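You operate a simulated robot arm through the tools that you are given. There is no shell and no other tool. Be economical: measure what you need, move in short steps, check, and stop when the job is done.

Carry out the task below with a simulated two-armed robot. There is one attempt and no reset: what you move stays moved.

## Task
Put the yellow roll on the draining board away on the fourth tier from the bottom of the wooden shelf. Then take the cardboard tube and leave it on the top of the steel rack. Then take the grey cloth on the top of the side bench and put it away on the back ledge of the pipe rack. Then take the blue pad and leave it on the fourth tier from the bottom of the wooden shelf. Then take the blue pan on the top of the side bench and put it away on the ledge of the grading bench. Then pull the wide sink door open. Do these in the order given.

Only the result counts: the job must be done as asked and must still hold three seconds after the hand-in. Knocking over, shifting, dropping, spilling or breaking anything else fails it. Flat cloth is picked up by pressing the open fingertips on it (5 to 10 N) and closing them slowly along it; thin cloth reads only 2 to 8 mm in the jaws.

## Robot
Two 7-joint arms with two-finger parallel grippers on one trunk, on a base that drives. Base frame: it is fixed to the floor where the robot stands at the start and does not move with it; the origin is under the middle of the robot, x ahead of it, y to its left, z up. Lengths are in m, angles in rad, forces in N, time in s.
The left shoulder is at the start at [0.05, 0.161, 1.198], the right one opposite. With the tool pointing down near the work surface each hand reaches from about 0.1 to 0.6 m from the robot's upright axis, wherever it stands, measured 20 degrees to its own side. Places, roughly: back ledge of the pipe rack [-2.9, 4.3, 0.8]; blue pad [-7.75, -1.5, 0.75]; blue pan (20x18x7 cm) [-7.9, -1, 0.8]; cardboard tube (29x5x5 cm) [0, 1.4, 0.7]; fourth tier of the wooden shelf [-8.3, 3, 1.4]; grey cloth (7x9x3 cm) [-8.1, -1.6, 0.8]; ledge of the grading bench [-5, 4, 0.6]; top of the steel rack [0.6, 0.5, 1.1]; wide sink door [0.4, -0.1, 0.4]; yellow roll (8x8x5 cm) [0.7, 0.1, 0.9]. Payload 3.43 kg a hand.
The tool frame of a hand sits at the grasp point between the pads (the TCP): z along the fingers, y along the line on which they close. The tips reach 0.03 m beyond it. The gripper opens to 0.094 m. The fingers are 0.028 m wide and 0.01 m thick; the gripper's body (0.05 by 0.096 m) begins 0.055 m behind the TCP.
Orientation is told as [roll, pitch, yaw] about the base's x, y, z axes, in that order, counted from this pose: with the fingers straight down and closing along the base's y, the tool's x points along the base's -x, its y along +y and its z along -z.

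## Interface
- The arms move only by the tool send_rows. It takes "left_steps", "right_steps" or both (then of equal length, played together; a hand with none holds still); each is a list that holds one entry, the list of rows, each a list of 7 numbers: the shift along the base's x, y, z in m, then the turn, a rotation vector about the base's x, y, z in rad, then the closure, from 0 (fully open) to 1 (shut). In form: [[[dx, dy, dz, rx, ry, rz, gripper], ...]]. A call has 1 to 8 rows; each row shifts and turns the commanded pose from where the row before left it. Each row takes 0.2 s and may step no farther than 0.05 m and 0.15 rad from the row before; otherwise, or with a gripper value out of range, the whole call is refused. Where a pose cannot be reached the arm comes as near as it can. A force on the tool above 40 N (or 10 N above the force at the start of the call, whichever is more), or a blocked arm, ends the call early, and 0.2 s more pass. Each finger travels about 0.045 m/s and halts on what it meets, pressing with about 26 N; the grip force reading is that of the motor and also rises with nothing between the fingers. The clock runs only during rows and for 0.2 s after the last one: add rows that do not move to give the fingers time. It gives the time, the measured TCP pose, the force on the tool (base axes), the opening and the grip force at its end, in the units of the frame above (readings bear some noise), with the torque about the TCP (base axes, N m) and any sound that the robot's microphone picked up.
- Cameras (640 x 400 px; columns grow to the right, rows downward): "scene" is now at [0.1226, 0.0156, 1.3186]; the picture's right is [0.28, -0.96, -0.00], its down [-0.71, -0.20, -0.67] and it looks along [0.65, 0.19, -0.74] (base axes); focal length 214 px, centre (320, 200). "left" rides on the left gripper at [0.076, -0.014, -0.103] in its tool frame; the picture's right is [0.18, 0.98, 0.00], its down [-0.75, 0.14, -0.64] and it looks along [-0.63, 0.12, 0.77] (tool axes); focal length 243 px, centre (320, 200). "right" rides on the right gripper at [0.076, 0.014, -0.103] in its tool frame; the picture's right is [-0.18, 0.98, 0.00], its down [-0.75, -0.14, -0.64] and it looks along [-0.63, -0.12, 0.77] (tool axes); focal length 243 px, centre (320, 200). There is no depth. A picture from a camera that has moved, and an enlarged one, comes with that camera's place and axes in the base frame and with its lens. The place of the scene camera against the robot may be out by one fixed shift of up to 0.025 m in any direction.
- snapshot(camera): a new picture of that camera. It takes no simulated time.
- slide_trunk(by): slides the trunk up (or, below 0, down) by that many m; the arms and the scene camera ride with it, the base frame stays. It gives what a move gives, with no picture.
- base_move(legs): drives the robot by 1 to 6 legs, each [ahead, left, turn to the left] in m, m and rad, along the robot's own axes; the way and the turn of a leg run together, so that a leg with both is an arc; at most 1.5 m and 3.142 rad a leg. The arms and the cameras ride along, it lands a little off, and it stops where it bumps. It gives what a move gives.
- pan_tilt(pan, tilt): turns the head with the scene camera to pan (to the left, within 1.396 rad either way) and tilt (down, from -0.506 to 1.204), counted from straight ahead of the robot. It gives what a move gives.
- inspect(camera, box): a new picture of the part [left, top, right, bottom] of that camera's present view, enlarged. It takes no simulated time.
- finish_job(): hands the job in; it is judged then, once.

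Go step by step. Nothing tells you exact positions but the pictures and the camera data: compare them with the known pose of the tool, close in by small moves and look again before you grip or let go. The budget is 175 turns and 156 pictures, counting those below and the enlarged ones. Unless the task says otherwise, let go and move clear before handing in.

The tools are called after "Emit:" as name(argument=value, ...) on one line, values as JSON. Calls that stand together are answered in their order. send_rows: Moves the arms, as the interface text tells. Its arguments: {"type":"object","properties":{"left_steps":{"type":"array","items":{"type":"array","items":{"type":"array","items":{"type":"number"}}}},"right_steps":{"type":"array","items":{"type":"array","items":{"type":"array","items":{"type":"number"}}}}},"required":[]} The other tools are called the same way: slide_trunk (by) slides the trunk up or down; base_move (legs) drives the base; pan_tilt (pan, tilt) turns the head that bears the scene camera; snapshot (camera) takes a picture; inspect (camera, box) takes an enlarged picture of a part of a camera's view; finish_job () hands the job in.

At the start:

```text
t: 0.0
left_position: [0.3537, 0.2969, 1.3128]
left_ee_rot: [0.0, -0.001, -0.001]
left_wrist_force: [0.1, -0.5, -0.1]
left_ft_torque: [-0.01, 0.01, -0.03]
left_opening: 0.0942
left_gripper_force: 0.0
right_position: [0.3452, -0.0287, 1.3356]
right_ee_rot: [-0.001, 0.0, 0.0]
right_wrist_force: [3.7, -11.5, -2.5]
right_ft_torque: [1.25, 0.16, 1.0]
right_opening: 0.094
right_gripper_force: 0.1
trunk travel left (down, up): [-0.225, 0.042]
robot x, y, heading: [-0.0008, 0.0021, -0.001]
head pan, tilt: [0.239, 0.845]
```

scene: 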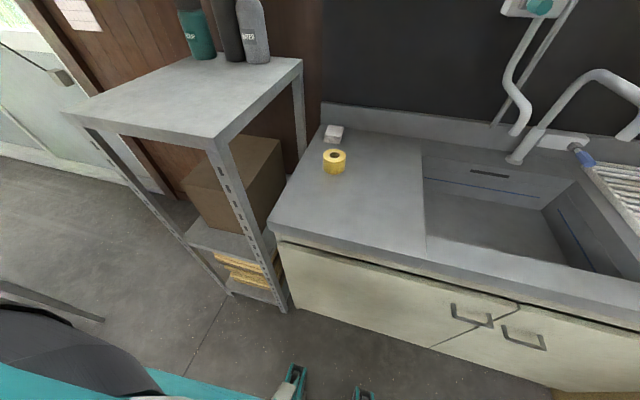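
right: 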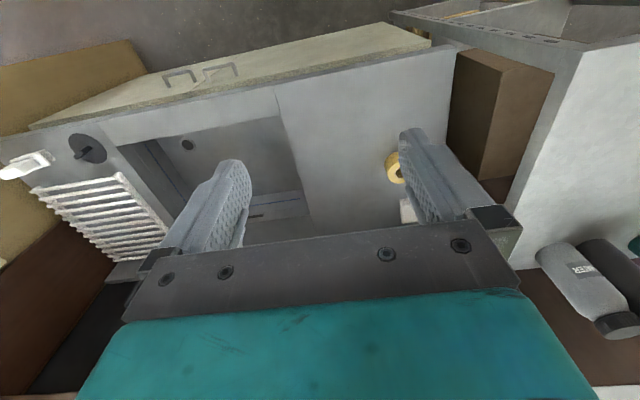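
left: 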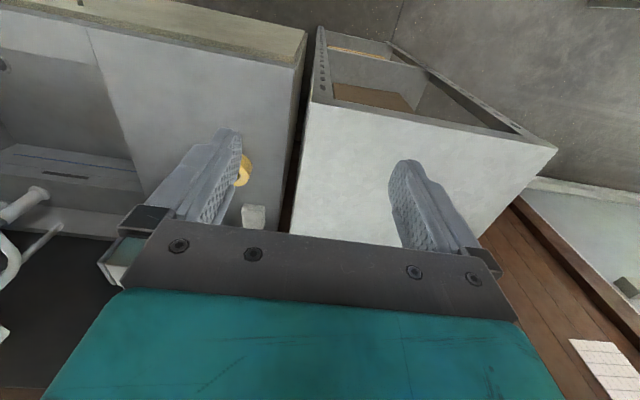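

I see the yellow roll on the draining board at about [0.68, 0.13, 0.85], with the steel rack to its left. I'll look around before moving so I know the surroundings.

Emit:
pan_tilt(pan=1.39, tilt=0.4)

Emit:
snapshot(camera="scene")

Emit:
pan_tilt(pan=-1.39, tilt=0.4)

Emit:
snapshot(camera="scene")

Emit:
pan_tilt(pan=0.0, tilt=0.9)

Emit:
snapshot(camera="scene")

```text
t: 1.4
left_position: [0.354, 0.2959, 1.3122]
left_ee_rot: [-0.001, 0.0, -0.001]
left_wrist_force: [-0.5, 0.0, -0.4]
left_ft_torque: [-0.06, -0.01, 0.01]
left_opening: 0.0941
left_gripper_force: 0.2
right_position: [0.3458, -0.0289, 1.3361]
right_ee_rot: [0.001, -0.001, 0.0]
right_wrist_force: [0.3, 0.0, 0.3]
right_ft_torque: [0.02, -0.04, -0.02]
right_opening: 0.094
right_gripper_force: 0.1
trunk travel left (down, up): [-0.225, 0.042]
robot x, y, heading: [0.0003, 0.0004, 0.004]
head pan, tilt: [1.389, 0.4]
```

```text
152 pictures are left
camera scene: at [0.0635, 0.0849, 1.3565], right [0.98, -0.18, 0.0], down [-0.07, -0.38, -0.92], along [0.17, 0.91, -0.39], focal length 214 px, centre (320, 200)
```

scene: 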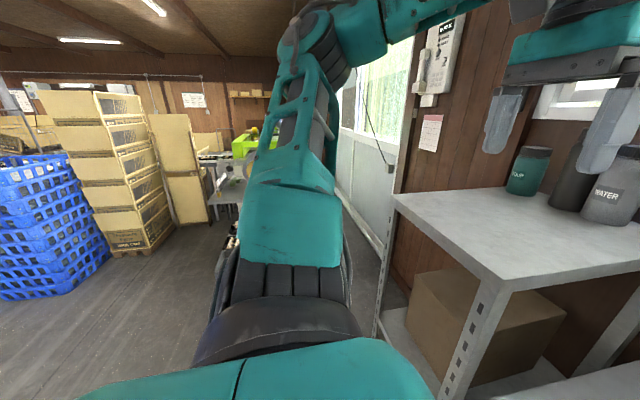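

```text
t: 3.8
left_position: [0.3527, 0.2972, 1.3128]
left_ee_rot: [-0.001, 0.001, 0.001]
left_wrist_force: [0.4, -0.4, 0.7]
left_ft_torque: [0.03, -0.02, 0.02]
left_opening: 0.0942
left_gripper_force: 0.1
right_position: [0.3459, -0.0296, 1.3375]
right_ee_rot: [0.0, -0.001, 0.0]
right_wrist_force: [0.5, -0.6, -0.4]
right_ft_torque: [0.0, -0.02, 0.04]
right_opening: 0.094
right_gripper_force: 0.1
trunk travel left (down, up): [-0.225, 0.042]
robot x, y, heading: [-0.0013, 0.0008, 0.002]
head pan, tilt: [-1.389, 0.4]
```

```text
151 pictures are left
camera scene: at [0.0635, -0.0973, 1.3565], right [-0.98, -0.18, 0.0], down [-0.07, 0.38, -0.92], along [0.17, -0.91, -0.39], focal length 214 px, centre (320, 200)
```

scene: 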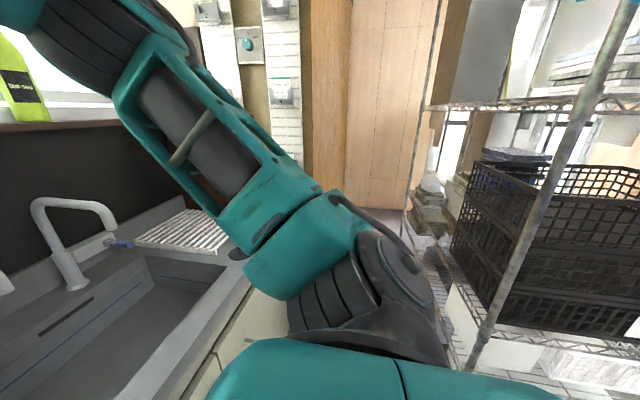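

```text
t: 5.3
left_position: [0.3533, 0.2959, 1.3122]
left_ee_rot: [0.001, -0.001, -0.001]
left_wrist_force: [0.3, 0.0, 0.0]
left_ft_torque: [0.0, 0.01, 0.0]
left_opening: 0.0938
left_gripper_force: 0.0
right_position: [0.3478, -0.0287, 1.3342]
right_ee_rot: [-0.004, 0.002, -0.011]
right_wrist_force: [23.7, 34.4, -21.2]
right_ft_torque: [-4.4, 1.12, -2.99]
right_opening: 0.0939
right_gripper_force: 0.0
trunk travel left (down, up): [-0.225, 0.042]
robot x, y, heading: [-0.0035, -0.0032, -0.002]
head pan, tilt: [0.0, 0.901]
```

```text
150 pictures are left
camera scene: at [0.122, -0.0346, 1.321], right [-0.35, -0.94, 0.0], down [-0.67, 0.26, -0.69], along [0.65, -0.25, -0.72], focal length 214 px, centre (320, 200)
```

scene: 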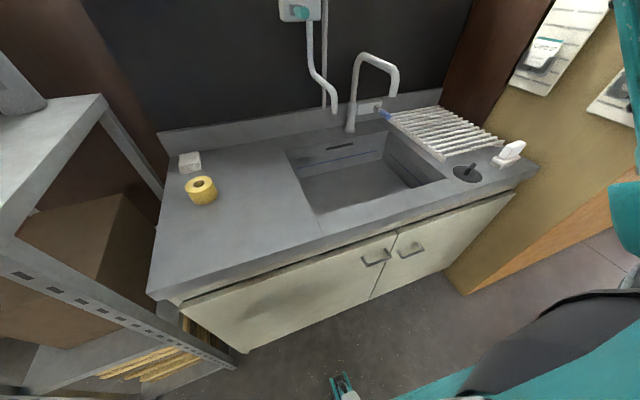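

The head appears to be pressing on the right hand, since the camera yaw doesn't match the pan and the right wrist reads a force. I'll move the right hand out to its side.

Emit:
send_rows(right_steps=[[[0.02, -0.03, 0, 0, 0, 0, 0], [0.01, -0.04, 0, 0, 0, 0, 0], [0, -0.045, -0.01, 0, 0, 0, 0], [0, -0.045, -0.02, 0, 0, 0, 0], [0, -0.045, -0.02, 0, 0, 0, 0], [0, -0.045, -0.02, 0, 0, 0, 0]]])

Emit:
pan_tilt(pan=0.1, tilt=0.8)

Emit:
snapshot(camera="scene")

```text
t: 6.8
left_position: [0.3528, 0.2946, 1.3123]
left_ee_rot: [0.003, -0.001, 0.001]
left_wrist_force: [0.5, -1.4, 0.4]
left_ft_torque: [0.0, 0.02, -0.01]
left_opening: 0.094
left_gripper_force: 0.0
right_position: [0.3736, -0.2799, 1.2668]
right_ee_rot: [0.001, -0.001, -0.001]
right_wrist_force: [-0.6, -1.2, -0.2]
right_ft_torque: [-0.02, -0.01, 0.02]
right_opening: 0.0941
right_gripper_force: 0.1
trunk travel left (down, up): [-0.225, 0.042]
robot x, y, heading: [0.0018, -0.0013, 0.002]
head pan, tilt: [0.0, 0.901]
```

```text
t: 7.4
left_position: [0.3539, 0.2968, 1.3132]
left_ee_rot: [-0.002, 0.002, -0.001]
left_wrist_force: [0.2, -0.2, -0.4]
left_ft_torque: [0.05, 0.0, 0.0]
left_opening: 0.0942
left_gripper_force: 0.0
right_position: [0.3731, -0.2782, 1.2663]
right_ee_rot: [-0.001, -0.001, 0.0]
right_wrist_force: [0.4, -0.5, -0.2]
right_ft_torque: [-0.03, -0.05, 0.04]
right_opening: 0.0939
right_gripper_force: 0.0
trunk travel left (down, up): [-0.225, 0.042]
robot x, y, heading: [0.0033, 0.0017, -0.005]
head pan, tilt: [0.099, 0.799]
```

```text
149 pictures are left
camera scene: at [0.127, 0.0018, 1.3214], right [0.1, -1.0, 0.0], down [-0.71, -0.07, -0.7], along [0.69, 0.07, -0.72], focal length 214 px, centre (320, 200)
```

scene: 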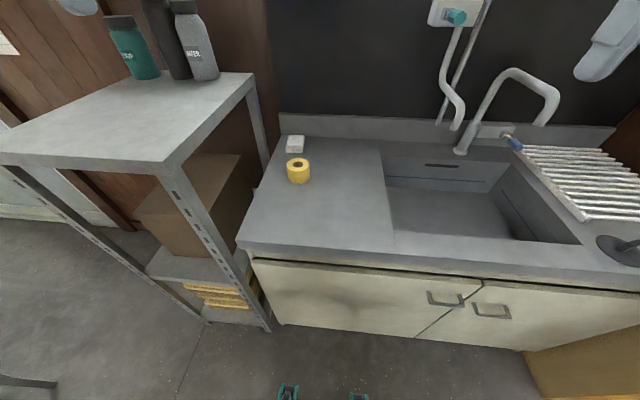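

The head is free now. The roll is at about [0.71, 0.135, 0.86], just out of easy reach, so I'll drive forward 0.13 m and start lowering the left hand.

Emit:
base_move(legs=[[0.13, 0, 0]])

Emit:
send_rows(left_steps=[[[0.04, -0.03, 0, 0, 0, 0, 0], [0.04, -0.03, 0, 0, 0, 0, 0], [0.03, -0.04, -0.01, 0, 0, 0, 0], [0.03, -0.03, -0.03, 0, 0, 0, 0], [0.02, -0.02, -0.04, 0, 0, 0, 0], [0, 0, -0.05, 0, 0, 0, 0], [0, 0, -0.05, 0, 0, 0, 0], [0, 0, -0.05, 0, 0, 0, 0]]])

Emit:
snapshot(camera="left")

Emit:
snapshot(camera="scene")

```text
t: 8.6
left_position: [0.4313, 0.2977, 1.3131]
left_ee_rot: [-0.001, 0.001, -0.001]
left_wrist_force: [-0.1, 0.1, 0.4]
left_ft_torque: [0.0, -0.09, 0.01]
left_opening: 0.0939
left_gripper_force: 0.2
right_position: [0.4505, -0.2802, 1.2666]
right_ee_rot: [0.0, 0.004, -0.004]
right_wrist_force: [0.1, -0.1, -0.7]
right_ft_torque: [0.03, -0.07, 0.01]
right_opening: 0.0944
right_gripper_force: 0.0
trunk travel left (down, up): [-0.225, 0.042]
robot x, y, heading: [0.0805, -0.0003, -0.006]
head pan, tilt: [0.099, 0.799]
stopped in leg 1: the robot was blocked; the commanded pose is now the measured one
```

```text
refused: row 3 steps farther than a row can; nothing moved
```

```text
148 pictures are left
camera left: at [0.3539, 0.2821, 1.4148], right [-0.18, 0.98, 0.0], down [0.75, 0.14, 0.64], along [0.63, 0.12, -0.77], focal length 243 px, centre (320, 200)
```

left: 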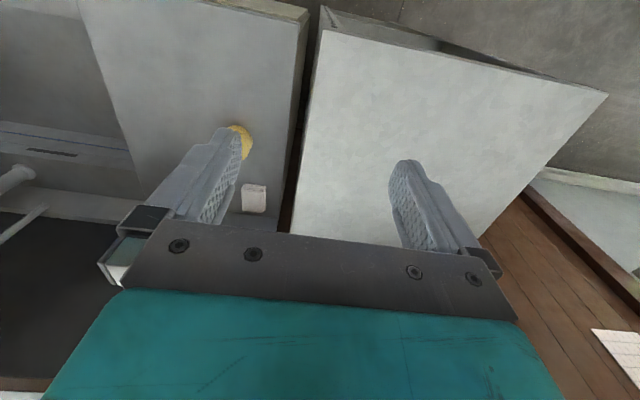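

```text
147 pictures are left
camera scene: at [0.2033, 0.0017, 1.3217], right [0.1, -1.0, 0.0], down [-0.71, -0.07, -0.7], along [0.7, 0.07, -0.72], focal length 214 px, centre (320, 200)
```

scene: 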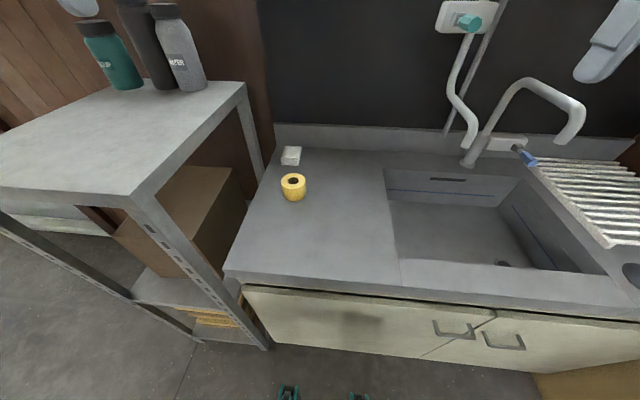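

The base is blocked at x=0.08 by the cabinet. The roll is about 0.63 m from the robot's axis, so I'll approach it with the left arm in shorter rows.

Emit:
send_rows(left_steps=[[[0.03, -0.03, 0, 0, 0, 0, 0], [0.03, -0.03, 0, 0, 0, 0, 0], [0.03, -0.03, -0.01, 0, 0, 0, 0], [0.03, -0.03, -0.02, 0, 0, 0, 0], [0.02, -0.02, -0.04, 0, 0, 0, 0], [0.02, 0, -0.045, 0, 0, 0, 0], [0.02, 0, -0.045, 0, 0, 0, 0], [0.02, 0, -0.045, 0, 0, 0, 0]]])

Emit:
snapshot(camera="left")

Emit:
snapshot(camera="scene")

```text
t: 10.4
left_position: [0.6096, 0.198, 1.1027]
left_ee_rot: [-0.004, -0.001, 0.0]
left_wrist_force: [0.2, 0.4, 0.1]
left_ft_torque: [-0.03, 0.02, 0.04]
left_opening: 0.0942
left_gripper_force: 0.0
left hand out of reach, approached as far as the arm can: row 4, 5, 7, 8
right_position: [0.4512, -0.2789, 1.266]
right_ee_rot: [0.0, 0.003, -0.004]
right_wrist_force: [0.7, -0.6, -0.2]
right_ft_torque: [0.0, 0.0, -0.01]
right_opening: 0.094
right_gripper_force: 0.1
trunk travel left (down, up): [-0.225, 0.042]
robot x, y, heading: [0.0833, -0.0034, -0.001]
head pan, tilt: [0.099, 0.799]
```

```text
146 pictures are left
camera left: at [0.5327, 0.1839, 1.2051], right [-0.18, 0.98, 0.0], down [0.75, 0.14, 0.64], along [0.63, 0.12, -0.77], focal length 243 px, centre (320, 200)
```

left: 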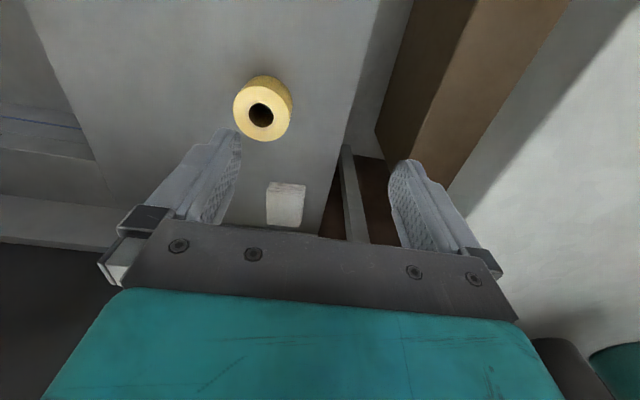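

```text
145 pictures are left
camera scene: at [0.2058, 0.0017, 1.3214], right [0.1, -1.0, 0.0], down [-0.71, -0.07, -0.7], along [0.69, 0.07, -0.72], focal length 214 px, centre (320, 200)
```

scene: 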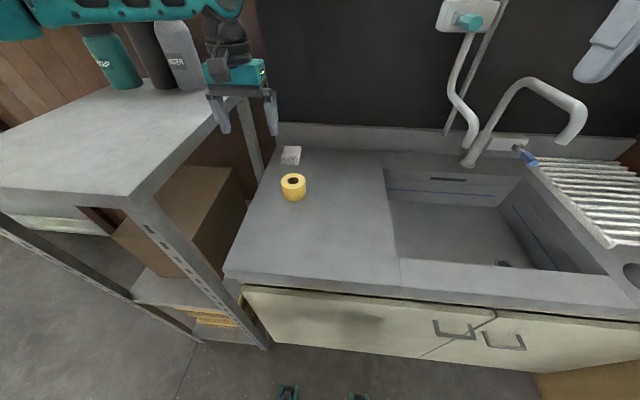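

The roll's centre is at about [0.67, 0.128] with its top at z≈0.87. I'll line up over it first, then descend partway.

Emit:
send_rows(left_steps=[[[0.02, -0.035, 0, 0, 0, 0, 0], [0.02, -0.035, -0.02, 0, 0, 0, 0], [0.02, 0, -0.04, 0, 0, 0, 0], [0, 0, -0.04, 0, 0, 0, 0]]])

Emit:
snapshot(camera="left")

Emit:
snapshot(camera="scene")

```text
t: 11.4
left_position: [0.5897, 0.1974, 1.012]
left_ee_rot: [-0.002, 0.001, 0.001]
left_wrist_force: [0.3, -0.8, -0.6]
left_ft_torque: [0.0, 0.02, 0.04]
left_opening: 0.094
left_gripper_force: 0.1
left hand out of reach, approached as far as the arm can: row 1, 2, 3, 4
right_position: [0.4531, -0.2772, 1.2649]
right_ee_rot: [0.0, 0.003, -0.004]
right_wrist_force: [1.3, 0.2, 0.5]
right_ft_torque: [-0.02, -0.01, 0.05]
right_opening: 0.0938
right_gripper_force: 0.2
trunk travel left (down, up): [-0.225, 0.042]
robot x, y, heading: [0.076, -0.0013, -0.003]
head pan, tilt: [0.099, 0.799]
```

```text
144 pictures are left
camera left: at [0.5136, 0.1838, 1.1155], right [-0.18, 0.98, 0.0], down [0.75, 0.14, 0.64], along [0.63, 0.12, -0.77], focal length 243 px, centre (320, 200)
```

left: 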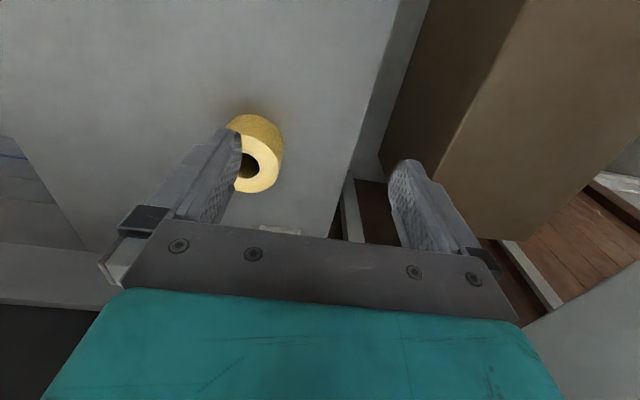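

```text
143 pictures are left
camera scene: at [0.2054, 0.0016, 1.3215], right [0.1, -1.0, 0.0], down [-0.71, -0.07, -0.7], along [0.69, 0.07, -0.72], focal length 214 px, centre (320, 200)
```

scene: 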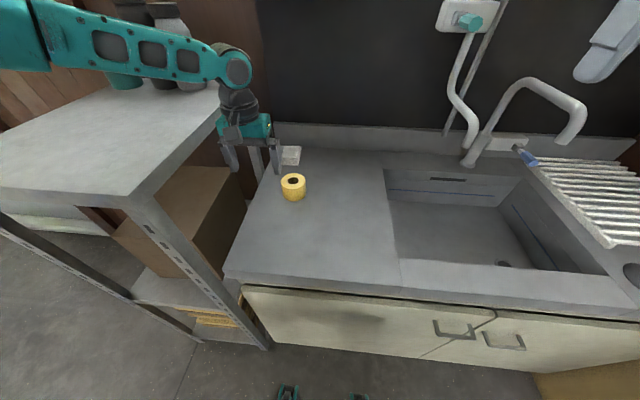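

The left forearm is getting low over the steel rack and is at its reach limit, which is risky. I'll pull the left arm back and up, then shift the robot left and use the right arm, whose elbow stays over the sink.

Emit:
send_rows(left_steps=[[[0, 0, 0.045, 0, 0, 0, 0], [0, 0, 0.045, 0, 0, 0, 0], [-0.01, 0, 0.045, 0, 0, 0, 0], [-0.03, 0, 0.03, 0, 0, 0, 0], [-0.045, 0.01, 0.02, 0, 0, 0, 0], [-0.045, 0.015, 0.015, 0, 0, 0, 0], [-0.045, 0.015, 0.015, 0, 0, 0, 0], [-0.045, 0.015, 0.01, 0, 0, 0, 0]]])

Emit:
snapshot(camera="scene")

```text
refused: row 5 steps farther than a row can; nothing moved
```

```text
142 pictures are left
camera scene: at [0.2054, 0.0016, 1.3215], right [0.1, -1.0, 0.0], down [-0.71, -0.07, -0.7], along [0.69, 0.07, -0.72], focal length 214 px, centre (320, 200)
```

scene: 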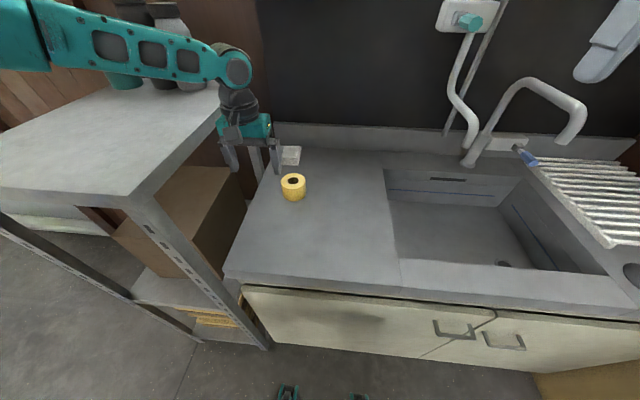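

Row 5 was slightly too long and the call was refused. I'm retrying with shorter rows.

Emit:
send_rows(left_steps=[[[0, 0, 0.045, 0, 0, 0, 0], [0, 0, 0.045, 0, 0, 0, 0], [-0.01, 0, 0.045, 0, 0, 0, 0], [-0.03, 0, 0.035, 0, 0, 0, 0], [-0.04, 0.01, 0.02, 0, 0, 0, 0], [-0.04, 0.015, 0.02, 0, 0, 0, 0], [-0.04, 0.015, 0.02, 0, 0, 0, 0], [-0.04, 0.015, 0.02, 0, 0, 0, 0]]])

Emit:
base_move(legs=[[-0.05, 0, 0], [0, 0.32, 0], [0.05, 0, 0]])

Emit:
snapshot(camera="scene")

Emit:
snapshot(camera="right")

```text
t: 13.2
left_position: [0.3873, 0.2542, 1.2613]
left_ee_rot: [0.001, 0.002, 0.001]
left_wrist_force: [-0.4, 1.1, 1.0]
left_ft_torque: [0.01, 0.01, -0.01]
left_opening: 0.0941
left_gripper_force: 0.0
right_position: [0.4516, -0.278, 1.2654]
right_ee_rot: [0.0, 0.001, -0.003]
right_wrist_force: [-0.6, -0.1, 0.6]
right_ft_torque: [0.0, 0.02, 0.02]
right_opening: 0.0941
right_gripper_force: 0.0
trunk travel left (down, up): [-0.225, 0.042]
robot x, y, heading: [0.0809, 0.0002, -0.005]
head pan, tilt: [0.099, 0.799]
```

```text
t: 16.4
left_position: [0.3668, 0.5728, 1.2622]
left_ee_rot: [0.001, 0.005, 0.005]
left_wrist_force: [0.6, 0.2, -0.1]
left_ft_torque: [0.01, -0.05, 0.0]
left_opening: 0.094
left_gripper_force: 0.2
right_position: [0.4331, 0.0401, 1.2642]
right_ee_rot: [0.002, 0.004, -0.001]
right_wrist_force: [-0.1, 0.3, 0.5]
right_ft_torque: [0.03, -0.05, -0.03]
right_opening: 0.0942
right_gripper_force: 0.1
trunk travel left (down, up): [-0.225, 0.042]
robot x, y, heading: [0.0577, 0.3157, 0.001]
head pan, tilt: [0.099, 0.799]
stopped in leg 3: the robot was blocked; the commanded pose is now the measured one
```

```text
141 pictures are left
camera scene: at [0.1839, 0.3189, 1.3216], right [0.1, -0.99, 0.0], down [-0.71, -0.07, -0.7], along [0.69, 0.07, -0.72], focal length 214 px, centre (320, 200)
```

scene: 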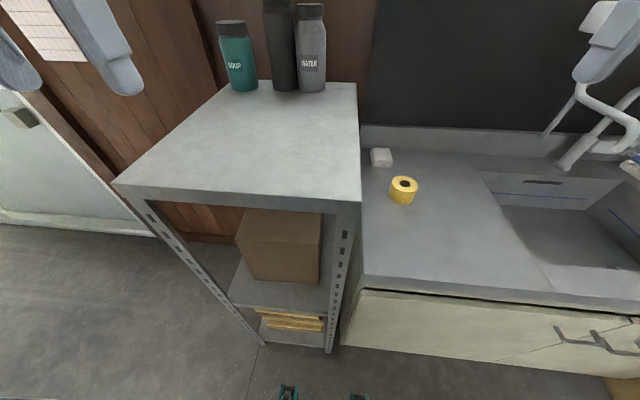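

```text
140 pictures are left
camera right: at [0.3553, 0.0537, 1.3678], right [0.18, 0.98, 0.0], down [0.76, -0.14, 0.64], along [0.63, -0.12, -0.77], focal length 243 px, centre (320, 200)
```

right: 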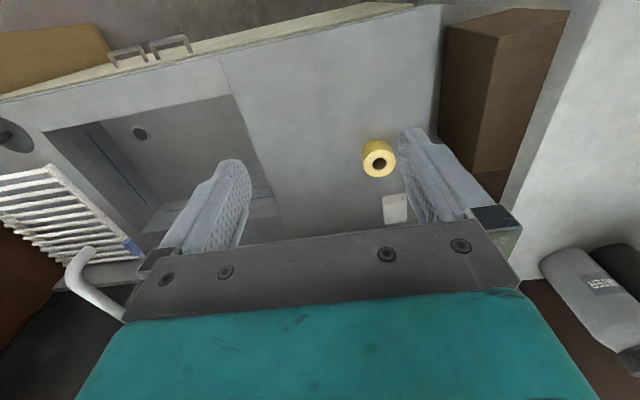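

The roll is confirmed at [0.67, 0.131], top z≈0.87. I'll bring the right hand above it with the fingers tilted forward for reach.

Emit:
send_rows(right_steps=[[[0.03, 0.02, -0.03, 0, -0.06, 0, 0], [0.03, 0.02, -0.03, 0, -0.06, 0, 0], [0.03, 0.02, -0.03, 0, -0.06, 0, 0], [0.03, 0.02, -0.03, 0, -0.06, 0, 0], [0.025, 0.011, -0.03, 0, -0.06, 0, 0], [0.025, 0, -0.035, 0, -0.06, 0, 0], [0.02, 0, -0.04, 0, -0.04, 0, 0], [0, 0, -0.04, 0, 0, 0, 0]]])

Emit:
snapshot(camera="right")

Emit:
snapshot(camera="scene")

```text
t: 18.2
left_position: [0.3682, 0.5719, 1.2617]
left_ee_rot: [0.001, 0.002, 0.005]
left_wrist_force: [0.0, -0.1, 0.4]
left_ft_torque: [0.02, -0.03, -0.01]
left_opening: 0.094
left_gripper_force: 0.1
right_position: [0.6251, 0.1314, 0.9998]
right_ee_rot: [0.001, -0.396, 0.0]
right_wrist_force: [-0.2, -0.2, -0.7]
right_ft_torque: [0.0, 0.0, 0.02]
right_opening: 0.0942
right_gripper_force: 0.0
trunk travel left (down, up): [-0.225, 0.042]
robot x, y, heading: [0.0627, 0.317, 0.004]
head pan, tilt: [0.099, 0.799]
```

```text
139 pictures are left
camera right: at [0.513, 0.1454, 1.0651], right [0.17, 0.98, 0.07], down [0.45, -0.14, 0.88], along [0.88, -0.12, -0.46], focal length 243 px, centre (320, 200)
```

right: 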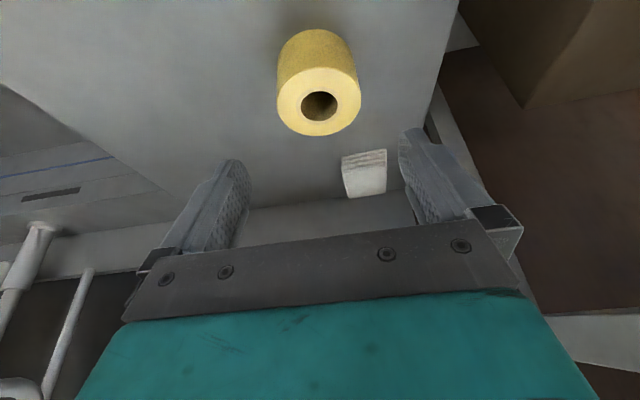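

```text
138 pictures are left
camera scene: at [0.1854, 0.3187, 1.3215], right [0.1, -0.99, 0.0], down [-0.71, -0.07, -0.7], along [0.69, 0.07, -0.72], focal length 214 px, centre (320, 200)
```

scene: 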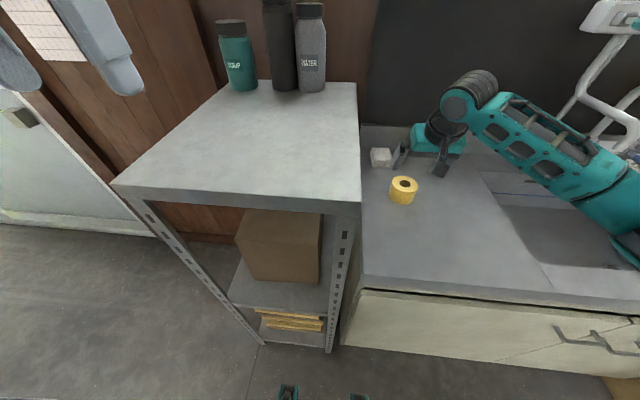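

The roll centre is at about [0.677, 0.129] with its top at 0.876. I'm moving the open fingers down around it.

Emit:
send_rows(right_steps=[[[0.025, -0.002, -0.03, 0, 0, 0, 0], [0.027, 0, -0.03, 0, 0, 0, 0], [0, 0, -0.03, 0, 0, 0, 0], [0, 0, -0.025, 0, 0, 0, 0], [0, 0, -0.022, 0, 0, 0, 0]]])

Emit:
snapshot(camera="right")

Emit:
snapshot(camera="scene")

```text
t: 19.4
left_position: [0.3664, 0.5721, 1.2621]
left_ee_rot: [-0.003, 0.001, 0.006]
left_wrist_force: [0.1, 0.4, 1.1]
left_ft_torque: [0.0, 0.07, 0.0]
left_opening: 0.0937
left_gripper_force: 0.0
right_position: [0.6802, 0.1287, 0.8838]
right_ee_rot: [0.002, -0.416, -0.003]
right_wrist_force: [-18.6, 1.0, 23.5]
right_ft_torque: [-1.03, 0.67, -0.89]
right_opening: 0.0928
right_gripper_force: 0.0
trunk travel left (down, up): [-0.225, 0.042]
robot x, y, heading: [0.0582, 0.3162, -0.001]
head pan, tilt: [0.099, 0.799]
stopped in row 5 (right hand): the force on the tool passed its limit (the readings are from after the stop); the commanded pose is now the measured one
```

```text
137 pictures are left
camera right: at [0.5666, 0.1434, 0.9462], right [0.17, 0.98, 0.08], down [0.43, -0.14, 0.89], along [0.89, -0.12, -0.45], focal length 243 px, centre (320, 200)
```

right: 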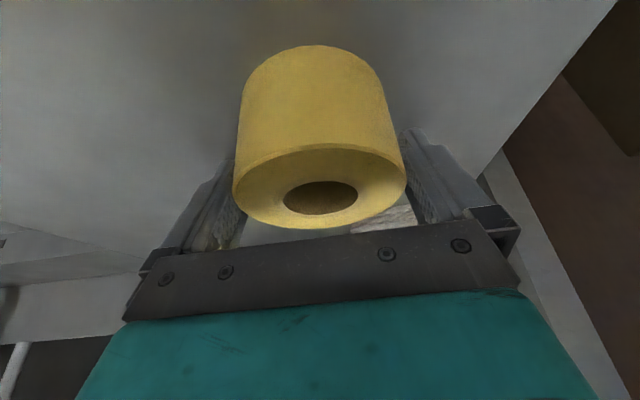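

```text
136 pictures are left
camera scene: at [0.1822, 0.3196, 1.3221], right [0.1, -0.99, 0.0], down [-0.71, -0.07, -0.7], along [0.7, 0.07, -0.72], focal length 214 px, centre (320, 200)
```

scene: 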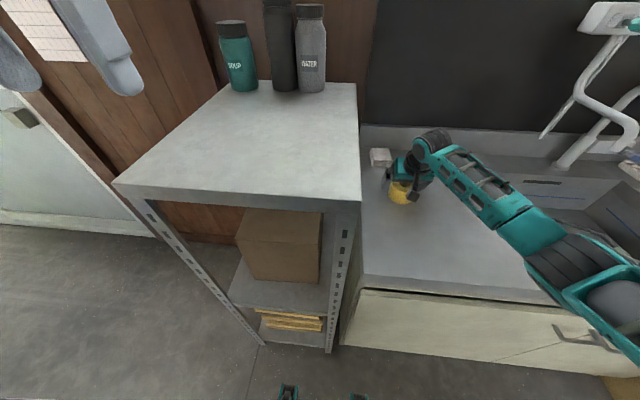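

The right hand met contact at TCP z=0.884, mostly on the −y finger. I'll look closer before going on.

Emit:
inspect(camera="right", box=[180, 30, 460, 260])

Emit:
inspect(camera="scene", box=[350, 110, 470, 230])

```text
1.74 times, centred on (320, 145) of right
camera zoom: at [0.5666, 0.1434, 0.9462], right [0.17, 0.98, 0.08], down [0.43, -0.14, 0.89], along [0.89, -0.12, -0.45], focal length 422 px, centre (320, 296)
```

zoom: 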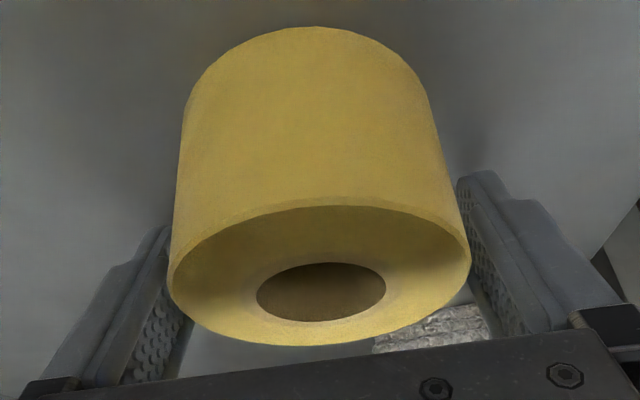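

```text
3.33 times, centred on (410, 170) of scene
camera zoom: at [0.1822, 0.3196, 1.3221], right [0.1, -0.99, 0.0], down [-0.71, -0.07, -0.7], along [0.7, 0.07, -0.72], focal length 715 px, centre (20, 300)
```

zoom: 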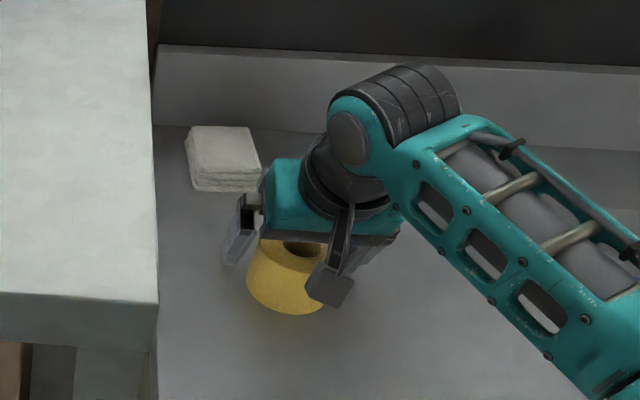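

The −y finger seems to be riding on the roll's rim, so the roll sits a little to −y of my line. I'll lift and look again.

Emit:
send_rows(right_steps=[[[0, 0, 0.02, 0, 0, 0, 0], [-0.005, 0, 0.03, 0, 0.015, 0, 0], [0, 0, 0, 0, 0, 0, 0]]])

Emit:
snapshot(camera="right")

Emit:
inspect(camera="scene", box=[350, 110, 470, 230])

```text
t: 20.2
left_position: [0.3679, 0.5711, 1.2613]
left_ee_rot: [0.0, 0.003, 0.006]
left_wrist_force: [0.2, 0.4, 0.1]
left_ft_torque: [0.01, 0.01, -0.02]
left_opening: 0.0939
left_gripper_force: 0.1
right_position: [0.6748, 0.1287, 0.9283]
right_ee_rot: [0.001, -0.393, 0.0]
right_wrist_force: [-0.3, 0.4, 0.1]
right_ft_torque: [-0.03, -0.02, -0.04]
right_opening: 0.0939
right_gripper_force: 0.1
trunk travel left (down, up): [-0.225, 0.042]
robot x, y, heading: [0.0608, 0.3161, 0.003]
head pan, tilt: [0.099, 0.799]
```

```text
133 pictures are left
camera right: at [0.5641, 0.1425, 0.9944], right [0.17, 0.98, 0.07], down [0.45, -0.14, 0.88], along [0.88, -0.12, -0.46], focal length 243 px, centre (320, 200)
```

right: 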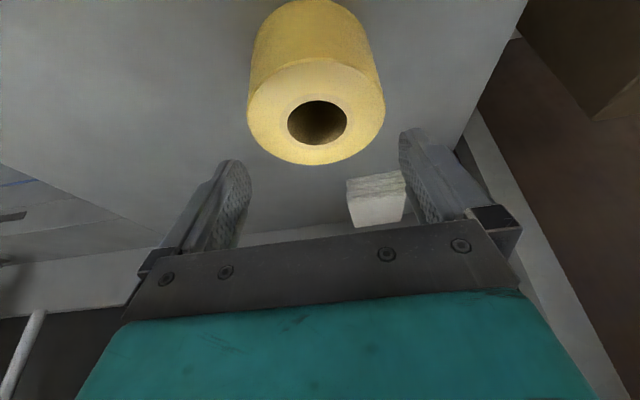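

```text
3.33 times, centred on (410, 170) of scene
camera zoom: at [0.1851, 0.3189, 1.3214], right [0.1, -0.99, 0.0], down [-0.71, -0.07, -0.7], along [0.69, 0.07, -0.72], focal length 715 px, centre (20, 300)
```

zoom: 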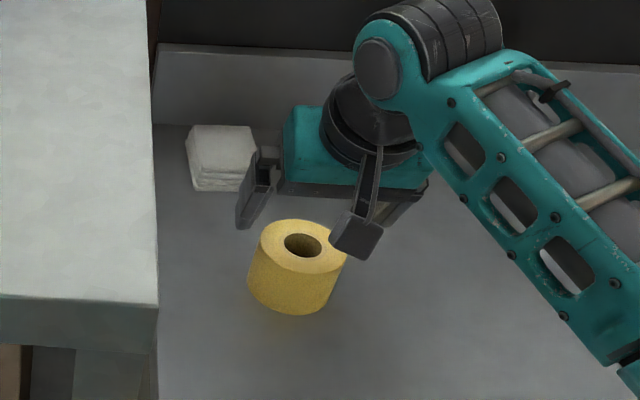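

By the torque, the contact was the lowest corner of the −y fingertip on the board at z≈0.85, so I only went too low. I'll come down to TCP z≈0.889 over x=0.667 and close.

Emit:
send_rows(right_steps=[[[-0.008, 0.0015, -0.02, 0, 0, 0, 0], [0, 0, -0.018, 0, 0, 0, 0], [0, 0, 0, 0, 0, 0, 0], [0, 0, 0, 0, 0, 0, 0.5], [0, 0, 0, 0, 0, 0, 0.6], [0, 0, 0, 0, 0, 0, 0.6]]])

Emit:
snapshot(camera="right")

```text
t: 21.6
left_position: [0.3689, 0.5706, 1.2603]
left_ee_rot: [-0.001, 0.002, 0.006]
left_wrist_force: [-0.8, 0.4, 0.2]
left_ft_torque: [0.03, -0.01, 0.02]
left_opening: 0.0941
left_gripper_force: 0.0
right_position: [0.6676, 0.1294, 0.8888]
right_ee_rot: [0.0, -0.394, 0.0]
right_wrist_force: [-0.4, -0.6, -0.2]
right_ft_torque: [0.01, -0.02, -0.03]
right_opening: 0.0756
right_gripper_force: 25.5
trunk travel left (down, up): [-0.225, 0.042]
robot x, y, heading: [0.0588, 0.3182, 0.003]
head pan, tilt: [0.099, 0.799]
```

```text
131 pictures are left
camera right: at [0.5563, 0.1441, 0.9546], right [0.17, 0.98, 0.07], down [0.45, -0.14, 0.88], along [0.88, -0.12, -0.46], focal length 243 px, centre (320, 200)
```

right: 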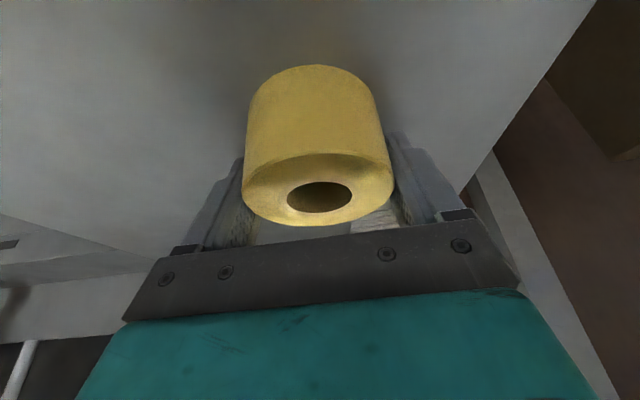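

The roll is gripped, with a diameter of about 7.6 cm. I'll lift and retract to a carrying pose.

Emit:
send_rows(right_steps=[[[0, 0, 0.03, 0, 0, 0, 0.6], [0, 0, 0.045, 0, 0, 0, 0.6], [0, 0, 0.045, 0, 0, 0, 0.6], [-0.02, 0, 0.045, 0, 0, 0, 0.6], [-0.03, 0, 0.035, 0, 0, 0, 0.6], [-0.03, -0.01, 0.035, 0, 0, 0, 0.6], [-0.04, -0.01, 0.025, 0, 0, 0, 0.6], [-0.045, -0.01, 0.01, 0, 0, 0, 0.6]]])

Emit:
send_rows(left_steps=[[[-0.03, 0, 0.02, 0, 0, 0, 0], [-0.02, 0, 0.02, 0, 0, 0, 0]]], right_steps=[[[-0.045, 0, 0, 0, 0, 0, 0.6], [-0.045, 0, 0, 0, 0, 0, 0.6]]])

Emit:
snapshot(camera="right")

```text
t: 23.4
left_position: [0.3679, 0.5718, 1.2612]
left_ee_rot: [-0.001, 0.003, 0.005]
left_wrist_force: [0.1, -0.7, 0.2]
left_ft_torque: [0.03, -0.02, 0.01]
left_opening: 0.0943
left_gripper_force: 0.1
right_position: [0.5009, 0.1034, 1.158]
right_ee_rot: [0.003, -0.393, 0.0]
right_wrist_force: [-0.1, 0.1, 0.4]
right_ft_torque: [0.01, -0.07, 0.01]
right_opening: 0.0379
right_gripper_force: 0.0
trunk travel left (down, up): [-0.225, 0.042]
robot x, y, heading: [0.0583, 0.3199, 0.004]
head pan, tilt: [0.099, 0.799]
```

```text
t: 24.0
left_position: [0.3167, 0.5714, 1.3]
left_ee_rot: [0.002, 0.006, 0.006]
left_wrist_force: [-0.6, -0.5, -0.2]
left_ft_torque: [0.02, 0.01, 0.02]
left_opening: 0.0939
left_gripper_force: 0.2
right_position: [0.4105, 0.1001, 1.1578]
right_ee_rot: [0.003, -0.393, 0.001]
right_wrist_force: [0.0, 0.3, -0.3]
right_ft_torque: [0.02, -0.01, -0.01]
right_opening: 0.0375
right_gripper_force: 0.1
trunk travel left (down, up): [-0.225, 0.042]
robot x, y, heading: [0.0554, 0.3177, 0.002]
head pan, tilt: [0.099, 0.799]
```

```text
130 pictures are left
camera right: at [0.2992, 0.1148, 1.2238], right [0.17, 0.98, 0.07], down [0.45, -0.14, 0.88], along [0.88, -0.12, -0.47], focal length 243 px, centre (320, 200)
```

right: 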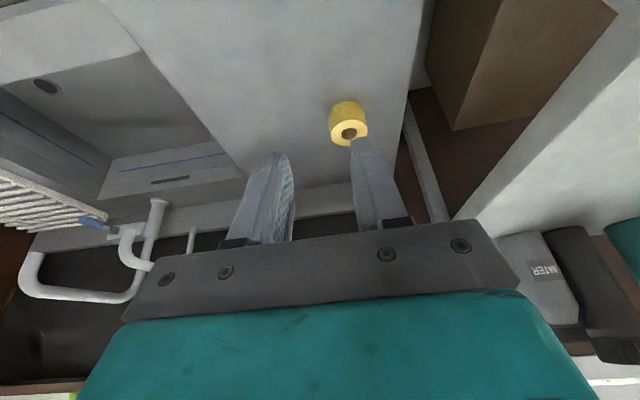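

The roll slipped out and is still standing in place. Combining the views puts its top at about [0.660, 0.130, 0.893], so I was gripping about 10 mm too far forward. I'll retry centred, with less tilt and full closing command.

Emit:
send_rows(right_steps=[[[0.045, 0.01, -0.005, 0, 0, 0, 0], [0.045, 0.01, -0.01, 0, 0, 0, 0], [0.045, 0.01, -0.01, 0, 0, 0, 0], [0.04, 0, -0.02, 0, 0, 0, 0], [0.035, 0, -0.03, 0, 0, 0, 0], [0.03, 0, -0.035, 0, 0, 0, 0], [0.01, 0, -0.045, 0, 0.06, 0, 0], [0, 0, -0.035, 0, 0.06, 0, 0]]])

Emit:
snapshot(camera="right")

```text
t: 25.8
left_position: [0.3189, 0.5708, 1.2998]
left_ee_rot: [0.0, 0.006, 0.006]
left_wrist_force: [0.5, -0.1, -0.1]
left_ft_torque: [-0.01, 0.01, 0.0]
left_opening: 0.094
left_gripper_force: 0.1
right_position: [0.6624, 0.13, 0.9679]
right_ee_rot: [0.001, -0.272, -0.001]
right_wrist_force: [0.6, 0.5, 0.1]
right_ft_torque: [0.0, 0.0, 0.05]
right_opening: 0.0941
right_gripper_force: 0.0
trunk travel left (down, up): [-0.225, 0.042]
robot x, y, heading: [0.0594, 0.3148, 0.003]
head pan, tilt: [0.099, 0.799]
```

```text
129 pictures are left
camera right: at [0.5598, 0.1447, 1.0452], right [0.18, 0.98, 0.05], down [0.55, -0.14, 0.82], along [0.82, -0.12, -0.57], focal length 243 px, centre (320, 200)
```

right: 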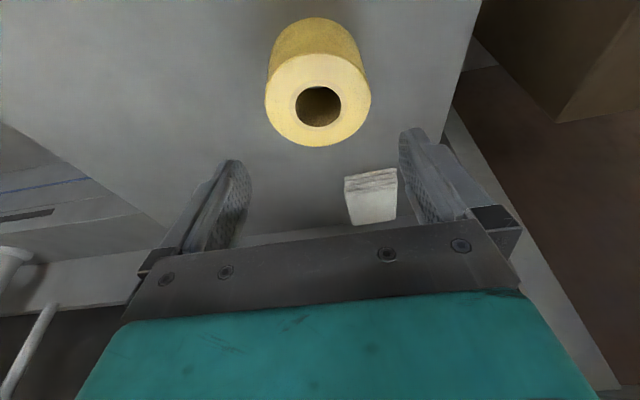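

The roll is centred at [0.659, 0.132]. I'll descend, close fully and lift 2 cm to test.

Emit:
send_rows(right_steps=[[[-0.003, 0.002, -0.03, 0, 0, 0, 0], [-0.003, 0, -0.03, 0, 0, 0, 0], [0, 0, -0.022, 0, 0, 0, 0], [0, 0, 0, 0, 0, 0, 0.3], [0, 0, 0, 0, 0, 0, 1], [0, 0, 0, 0, 0, 0, 1], [0, 0, 0, 0, 0, 0, 1]]])

Emit:
snapshot(camera="right")

Emit:
send_rows(right_steps=[[[0, 0, 0.01, 0, 0, 0, 1], [0, 0, 0.01, 0, 0, 0, 1], [0, 0, 0.01, 0, 0, 0, 1], [0, 0, 0, 0, 0, 0, 1]]])

Emit:
snapshot(camera="right")

```text
t: 27.4
left_position: [0.3185, 0.5718, 1.2999]
left_ee_rot: [0.0, 0.007, 0.006]
left_wrist_force: [0.0, 0.0, 0.9]
left_ft_torque: [0.0, 0.01, 0.0]
left_opening: 0.0941
left_gripper_force: 0.1
right_position: [0.656, 0.132, 0.8882]
right_ee_rot: [0.0, -0.276, 0.001]
right_wrist_force: [1.1, 0.4, -0.2]
right_ft_torque: [0.02, 0.0, 0.0]
right_opening: 0.0755
right_gripper_force: 25.7
trunk travel left (down, up): [-0.225, 0.042]
robot x, y, heading: [0.059, 0.3175, 0.001]
head pan, tilt: [0.099, 0.799]
```

```text
128 pictures are left
camera right: at [0.5538, 0.1472, 0.9652], right [0.18, 0.98, 0.05], down [0.55, -0.14, 0.82], along [0.82, -0.12, -0.57], focal length 243 px, centre (320, 200)
```

right: 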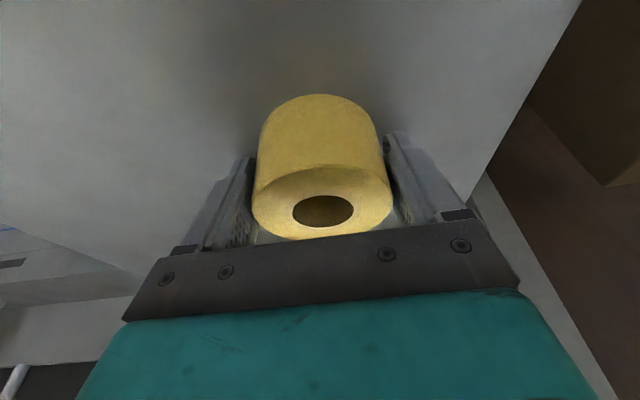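

```text
t: 28.4
left_position: [0.3181, 0.5718, 1.3004]
left_ee_rot: [-0.001, 0.005, 0.004]
left_wrist_force: [0.5, -0.5, -0.9]
left_ft_torque: [-0.02, 0.02, -0.02]
left_opening: 0.0939
left_gripper_force: 0.1
right_position: [0.6575, 0.1318, 0.9173]
right_ee_rot: [0.0, -0.277, 0.002]
right_wrist_force: [0.3, 0.0, -1.2]
right_ft_torque: [-0.03, 0.02, 0.0]
right_opening: 0.0755
right_gripper_force: 25.6
trunk travel left (down, up): [-0.225, 0.042]
robot x, y, heading: [0.0597, 0.3161, 0.001]
head pan, tilt: [0.099, 0.799]
```

```text
127 pictures are left
camera right: at [0.5543, 0.1463, 0.9958], right [0.18, 0.98, 0.05], down [0.55, -0.14, 0.82], along [0.82, -0.12, -0.57], focal length 243 px, centre (320, 200)
```

right: 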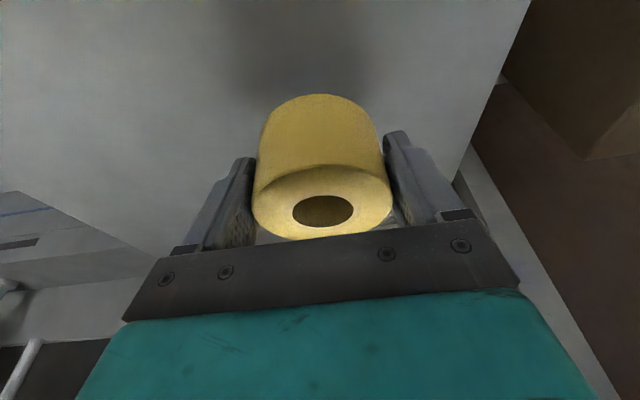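

The roll is held firmly. I'll lift gently and pull back to a carrying pose.

Emit:
send_rows(right_steps=[[[0, 0, 0.02, 0, 0, 0, 1], [0, 0, 0.03, 0, 0, 0, 1], [0, 0, 0.03, 0, 0, 0, 1], [0, 0, 0.03, 0, 0, 0, 1], [-0.01, 0, 0.03, 0, 0, 0, 1], [-0.02, 0, 0.03, 0, 0, 0, 1], [-0.03, 0, 0.025, 0, 0, 0, 1], [-0.03, -0.01, 0.02, 0, 0, 0, 1]]])

Emit:
send_rows(right_steps=[[[-0.035, -0.01, 0.01, 0, 0, 0, 1], [-0.035, -0.02, 0.01, 0, 0, 0, 1], [-0.035, -0.02, 0, 0, 0, 0, 1], [-0.035, -0.02, 0, 0, 0, 0, 1], [-0.03, -0.01, 0, 0, 0, 0, 1]]])

Emit:
pan_tilt(pan=1.39, tilt=0.2)

Emit:
snapshot(camera="scene")

```text
t: 30.2
left_position: [0.3171, 0.5706, 1.2988]
left_ee_rot: [0.0, 0.002, 0.005]
left_wrist_force: [-0.7, 0.3, 0.0]
left_ft_torque: [-0.01, -0.03, -0.01]
left_opening: 0.0942
left_gripper_force: 0.0
right_position: [0.5658, 0.1226, 1.1325]
right_ee_rot: [0.001, -0.274, 0.001]
right_wrist_force: [0.1, -1.2, -1.8]
right_ft_torque: [0.0, -0.02, -0.02]
right_opening: 0.0754
right_gripper_force: 25.6
trunk travel left (down, up): [-0.225, 0.042]
robot x, y, heading: [0.0573, 0.3149, 0.002]
head pan, tilt: [0.099, 0.799]
```

```text
t: 31.4
left_position: [0.3177, 0.5718, 1.3005]
left_ee_rot: [0.0, 0.003, 0.004]
left_wrist_force: [-0.6, -0.1, -0.7]
left_ft_torque: [0.01, -0.05, -0.01]
left_opening: 0.094
left_gripper_force: 0.1
right_position: [0.3964, 0.0413, 1.1536]
right_ee_rot: [0.0, -0.275, 0.0]
right_wrist_force: [-0.4, 0.3, -1.5]
right_ft_torque: [0.0, 0.01, -0.02]
right_opening: 0.0753
right_gripper_force: 26.4
trunk travel left (down, up): [-0.225, 0.042]
robot x, y, heading: [0.0595, 0.3134, 0.004]
head pan, tilt: [0.099, 0.799]
```

```text
t: 32.8
left_position: [0.3177, 0.5712, 1.3004]
left_ee_rot: [-0.002, 0.005, 0.005]
left_wrist_force: [0.4, 0.2, -0.2]
left_ft_torque: [0.0, -0.02, 0.02]
left_opening: 0.094
left_gripper_force: 0.1
right_position: [0.3974, 0.0401, 1.153]
right_ee_rot: [0.002, -0.274, 0.001]
right_wrist_force: [0.3, 0.2, -1.3]
right_ft_torque: [0.0, -0.06, 0.04]
right_opening: 0.0755
right_gripper_force: 25.8
trunk travel left (down, up): [-0.225, 0.042]
robot x, y, heading: [0.0568, 0.3124, 0.005]
head pan, tilt: [1.389, 0.201]
```

```text
126 pictures are left
camera scene: at [0.1217, 0.4022, 1.375], right [0.98, -0.18, 0.0], down [-0.04, -0.2, -0.98], along [0.17, 0.96, -0.2], focal length 214 px, centre (320, 200)
```

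scene: 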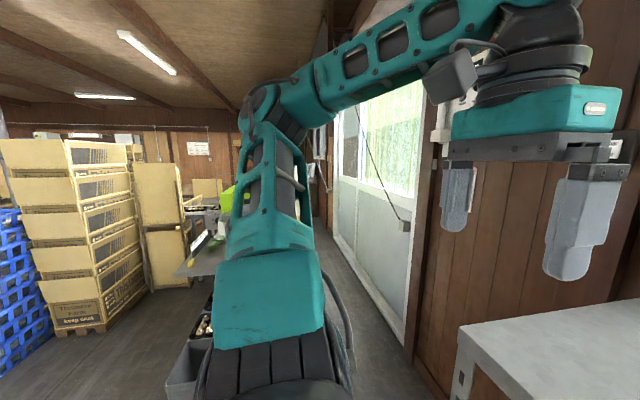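

The way behind looks open. I'll back off 0.4 m from the cabinet, turn left a quarter and look around.

Emit:
base_move(legs=[[-0.4, 0, 0], [0, 0, 1.571]])

Emit:
pan_tilt(pan=0.0, tilt=0.2)

Emit:
snapshot(camera="scene")

Emit:
pan_tilt(pan=0.9, tilt=0.2)

Emit:
snapshot(camera="scene")

```text
t: 39.1
left_position: [-0.5926, 0.5733, 1.3007]
left_ee_rot: [0.0, 0.004, 1.575]
left_wrist_force: [0.4, -0.4, 0.0]
left_ft_torque: [-0.01, -0.02, 0.02]
left_opening: 0.0944
left_gripper_force: 0.1
right_position: [-0.0628, 0.6522, 1.1532]
right_ee_rot: [0.002, -0.276, 1.568]
right_wrist_force: [0.0, -0.6, -1.6]
right_ft_torque: [-0.03, 0.02, -0.01]
right_opening: 0.0753
right_gripper_force: 26.2
trunk travel left (down, up): [-0.225, 0.042]
robot x, y, heading: [-0.3394, 0.3137, 1.573]
head pan, tilt: [1.389, 0.201]
```

```text
t: 40.6
left_position: [-0.5929, 0.5735, 1.3002]
left_ee_rot: [0.001, 0.005, 1.574]
left_wrist_force: [1.0, 0.4, -0.6]
left_ft_torque: [0.0, 0.03, -0.01]
left_opening: 0.0938
left_gripper_force: 0.0
right_position: [-0.0616, 0.6529, 1.1536]
right_ee_rot: [0.003, -0.276, 1.57]
right_wrist_force: [0.6, -0.7, -2.0]
right_ft_torque: [-0.03, -0.04, -0.01]
right_opening: 0.0758
right_gripper_force: 25.7
trunk travel left (down, up): [-0.225, 0.042]
robot x, y, heading: [-0.3404, 0.3126, 1.565]
head pan, tilt: [0.0, 0.201]
```

```text
125 pictures are left
camera scene: at [-0.3318, 0.4409, 1.3751], right [1.0, 0.0, 0.0], down [0.0, -0.2, -0.98], along [0.0, 0.98, -0.2], focal length 214 px, centre (320, 200)
```

scene: 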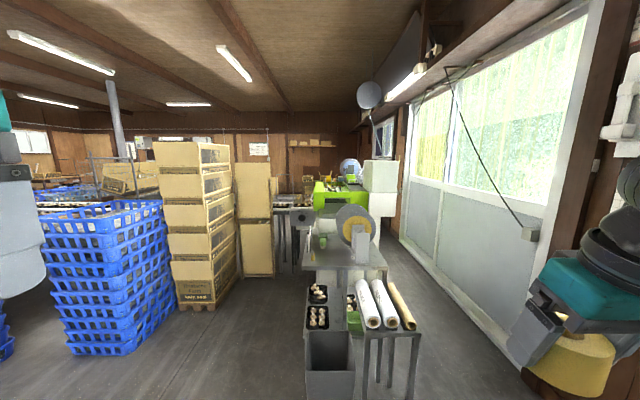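

```text
t: 41.8
left_position: [-0.5924, 0.5738, 1.3014]
left_ee_rot: [0.0, 0.006, 1.575]
left_wrist_force: [-0.2, -0.4, -0.3]
left_ft_torque: [-0.01, 0.01, 0.02]
left_opening: 0.0939
left_gripper_force: 0.1
right_position: [-0.062, 0.652, 1.1536]
right_ee_rot: [0.002, -0.275, 1.568]
right_wrist_force: [0.5, 0.3, -1.2]
right_ft_torque: [-0.02, 0.01, -0.02]
right_opening: 0.0754
right_gripper_force: 26.2
trunk travel left (down, up): [-0.225, 0.042]
robot x, y, heading: [-0.3376, 0.3127, 1.576]
head pan, tilt: [0.901, 0.201]
```

```text
124 pictures are left
camera scene: at [-0.4046, 0.4056, 1.3751], right [0.62, 0.78, 0.0], down [0.16, -0.12, -0.98], along [-0.77, 0.61, -0.2], focal length 214 px, centre (320, 200)
```

scene: 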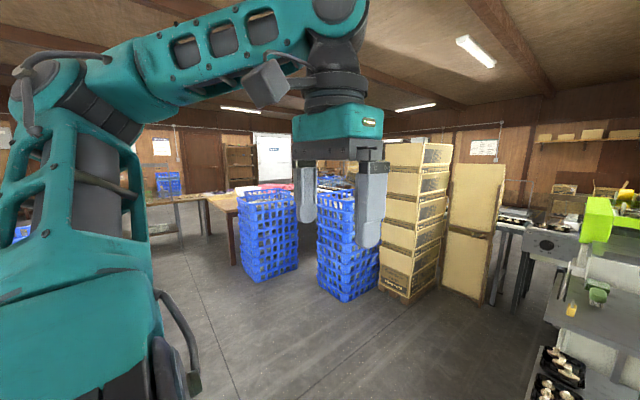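

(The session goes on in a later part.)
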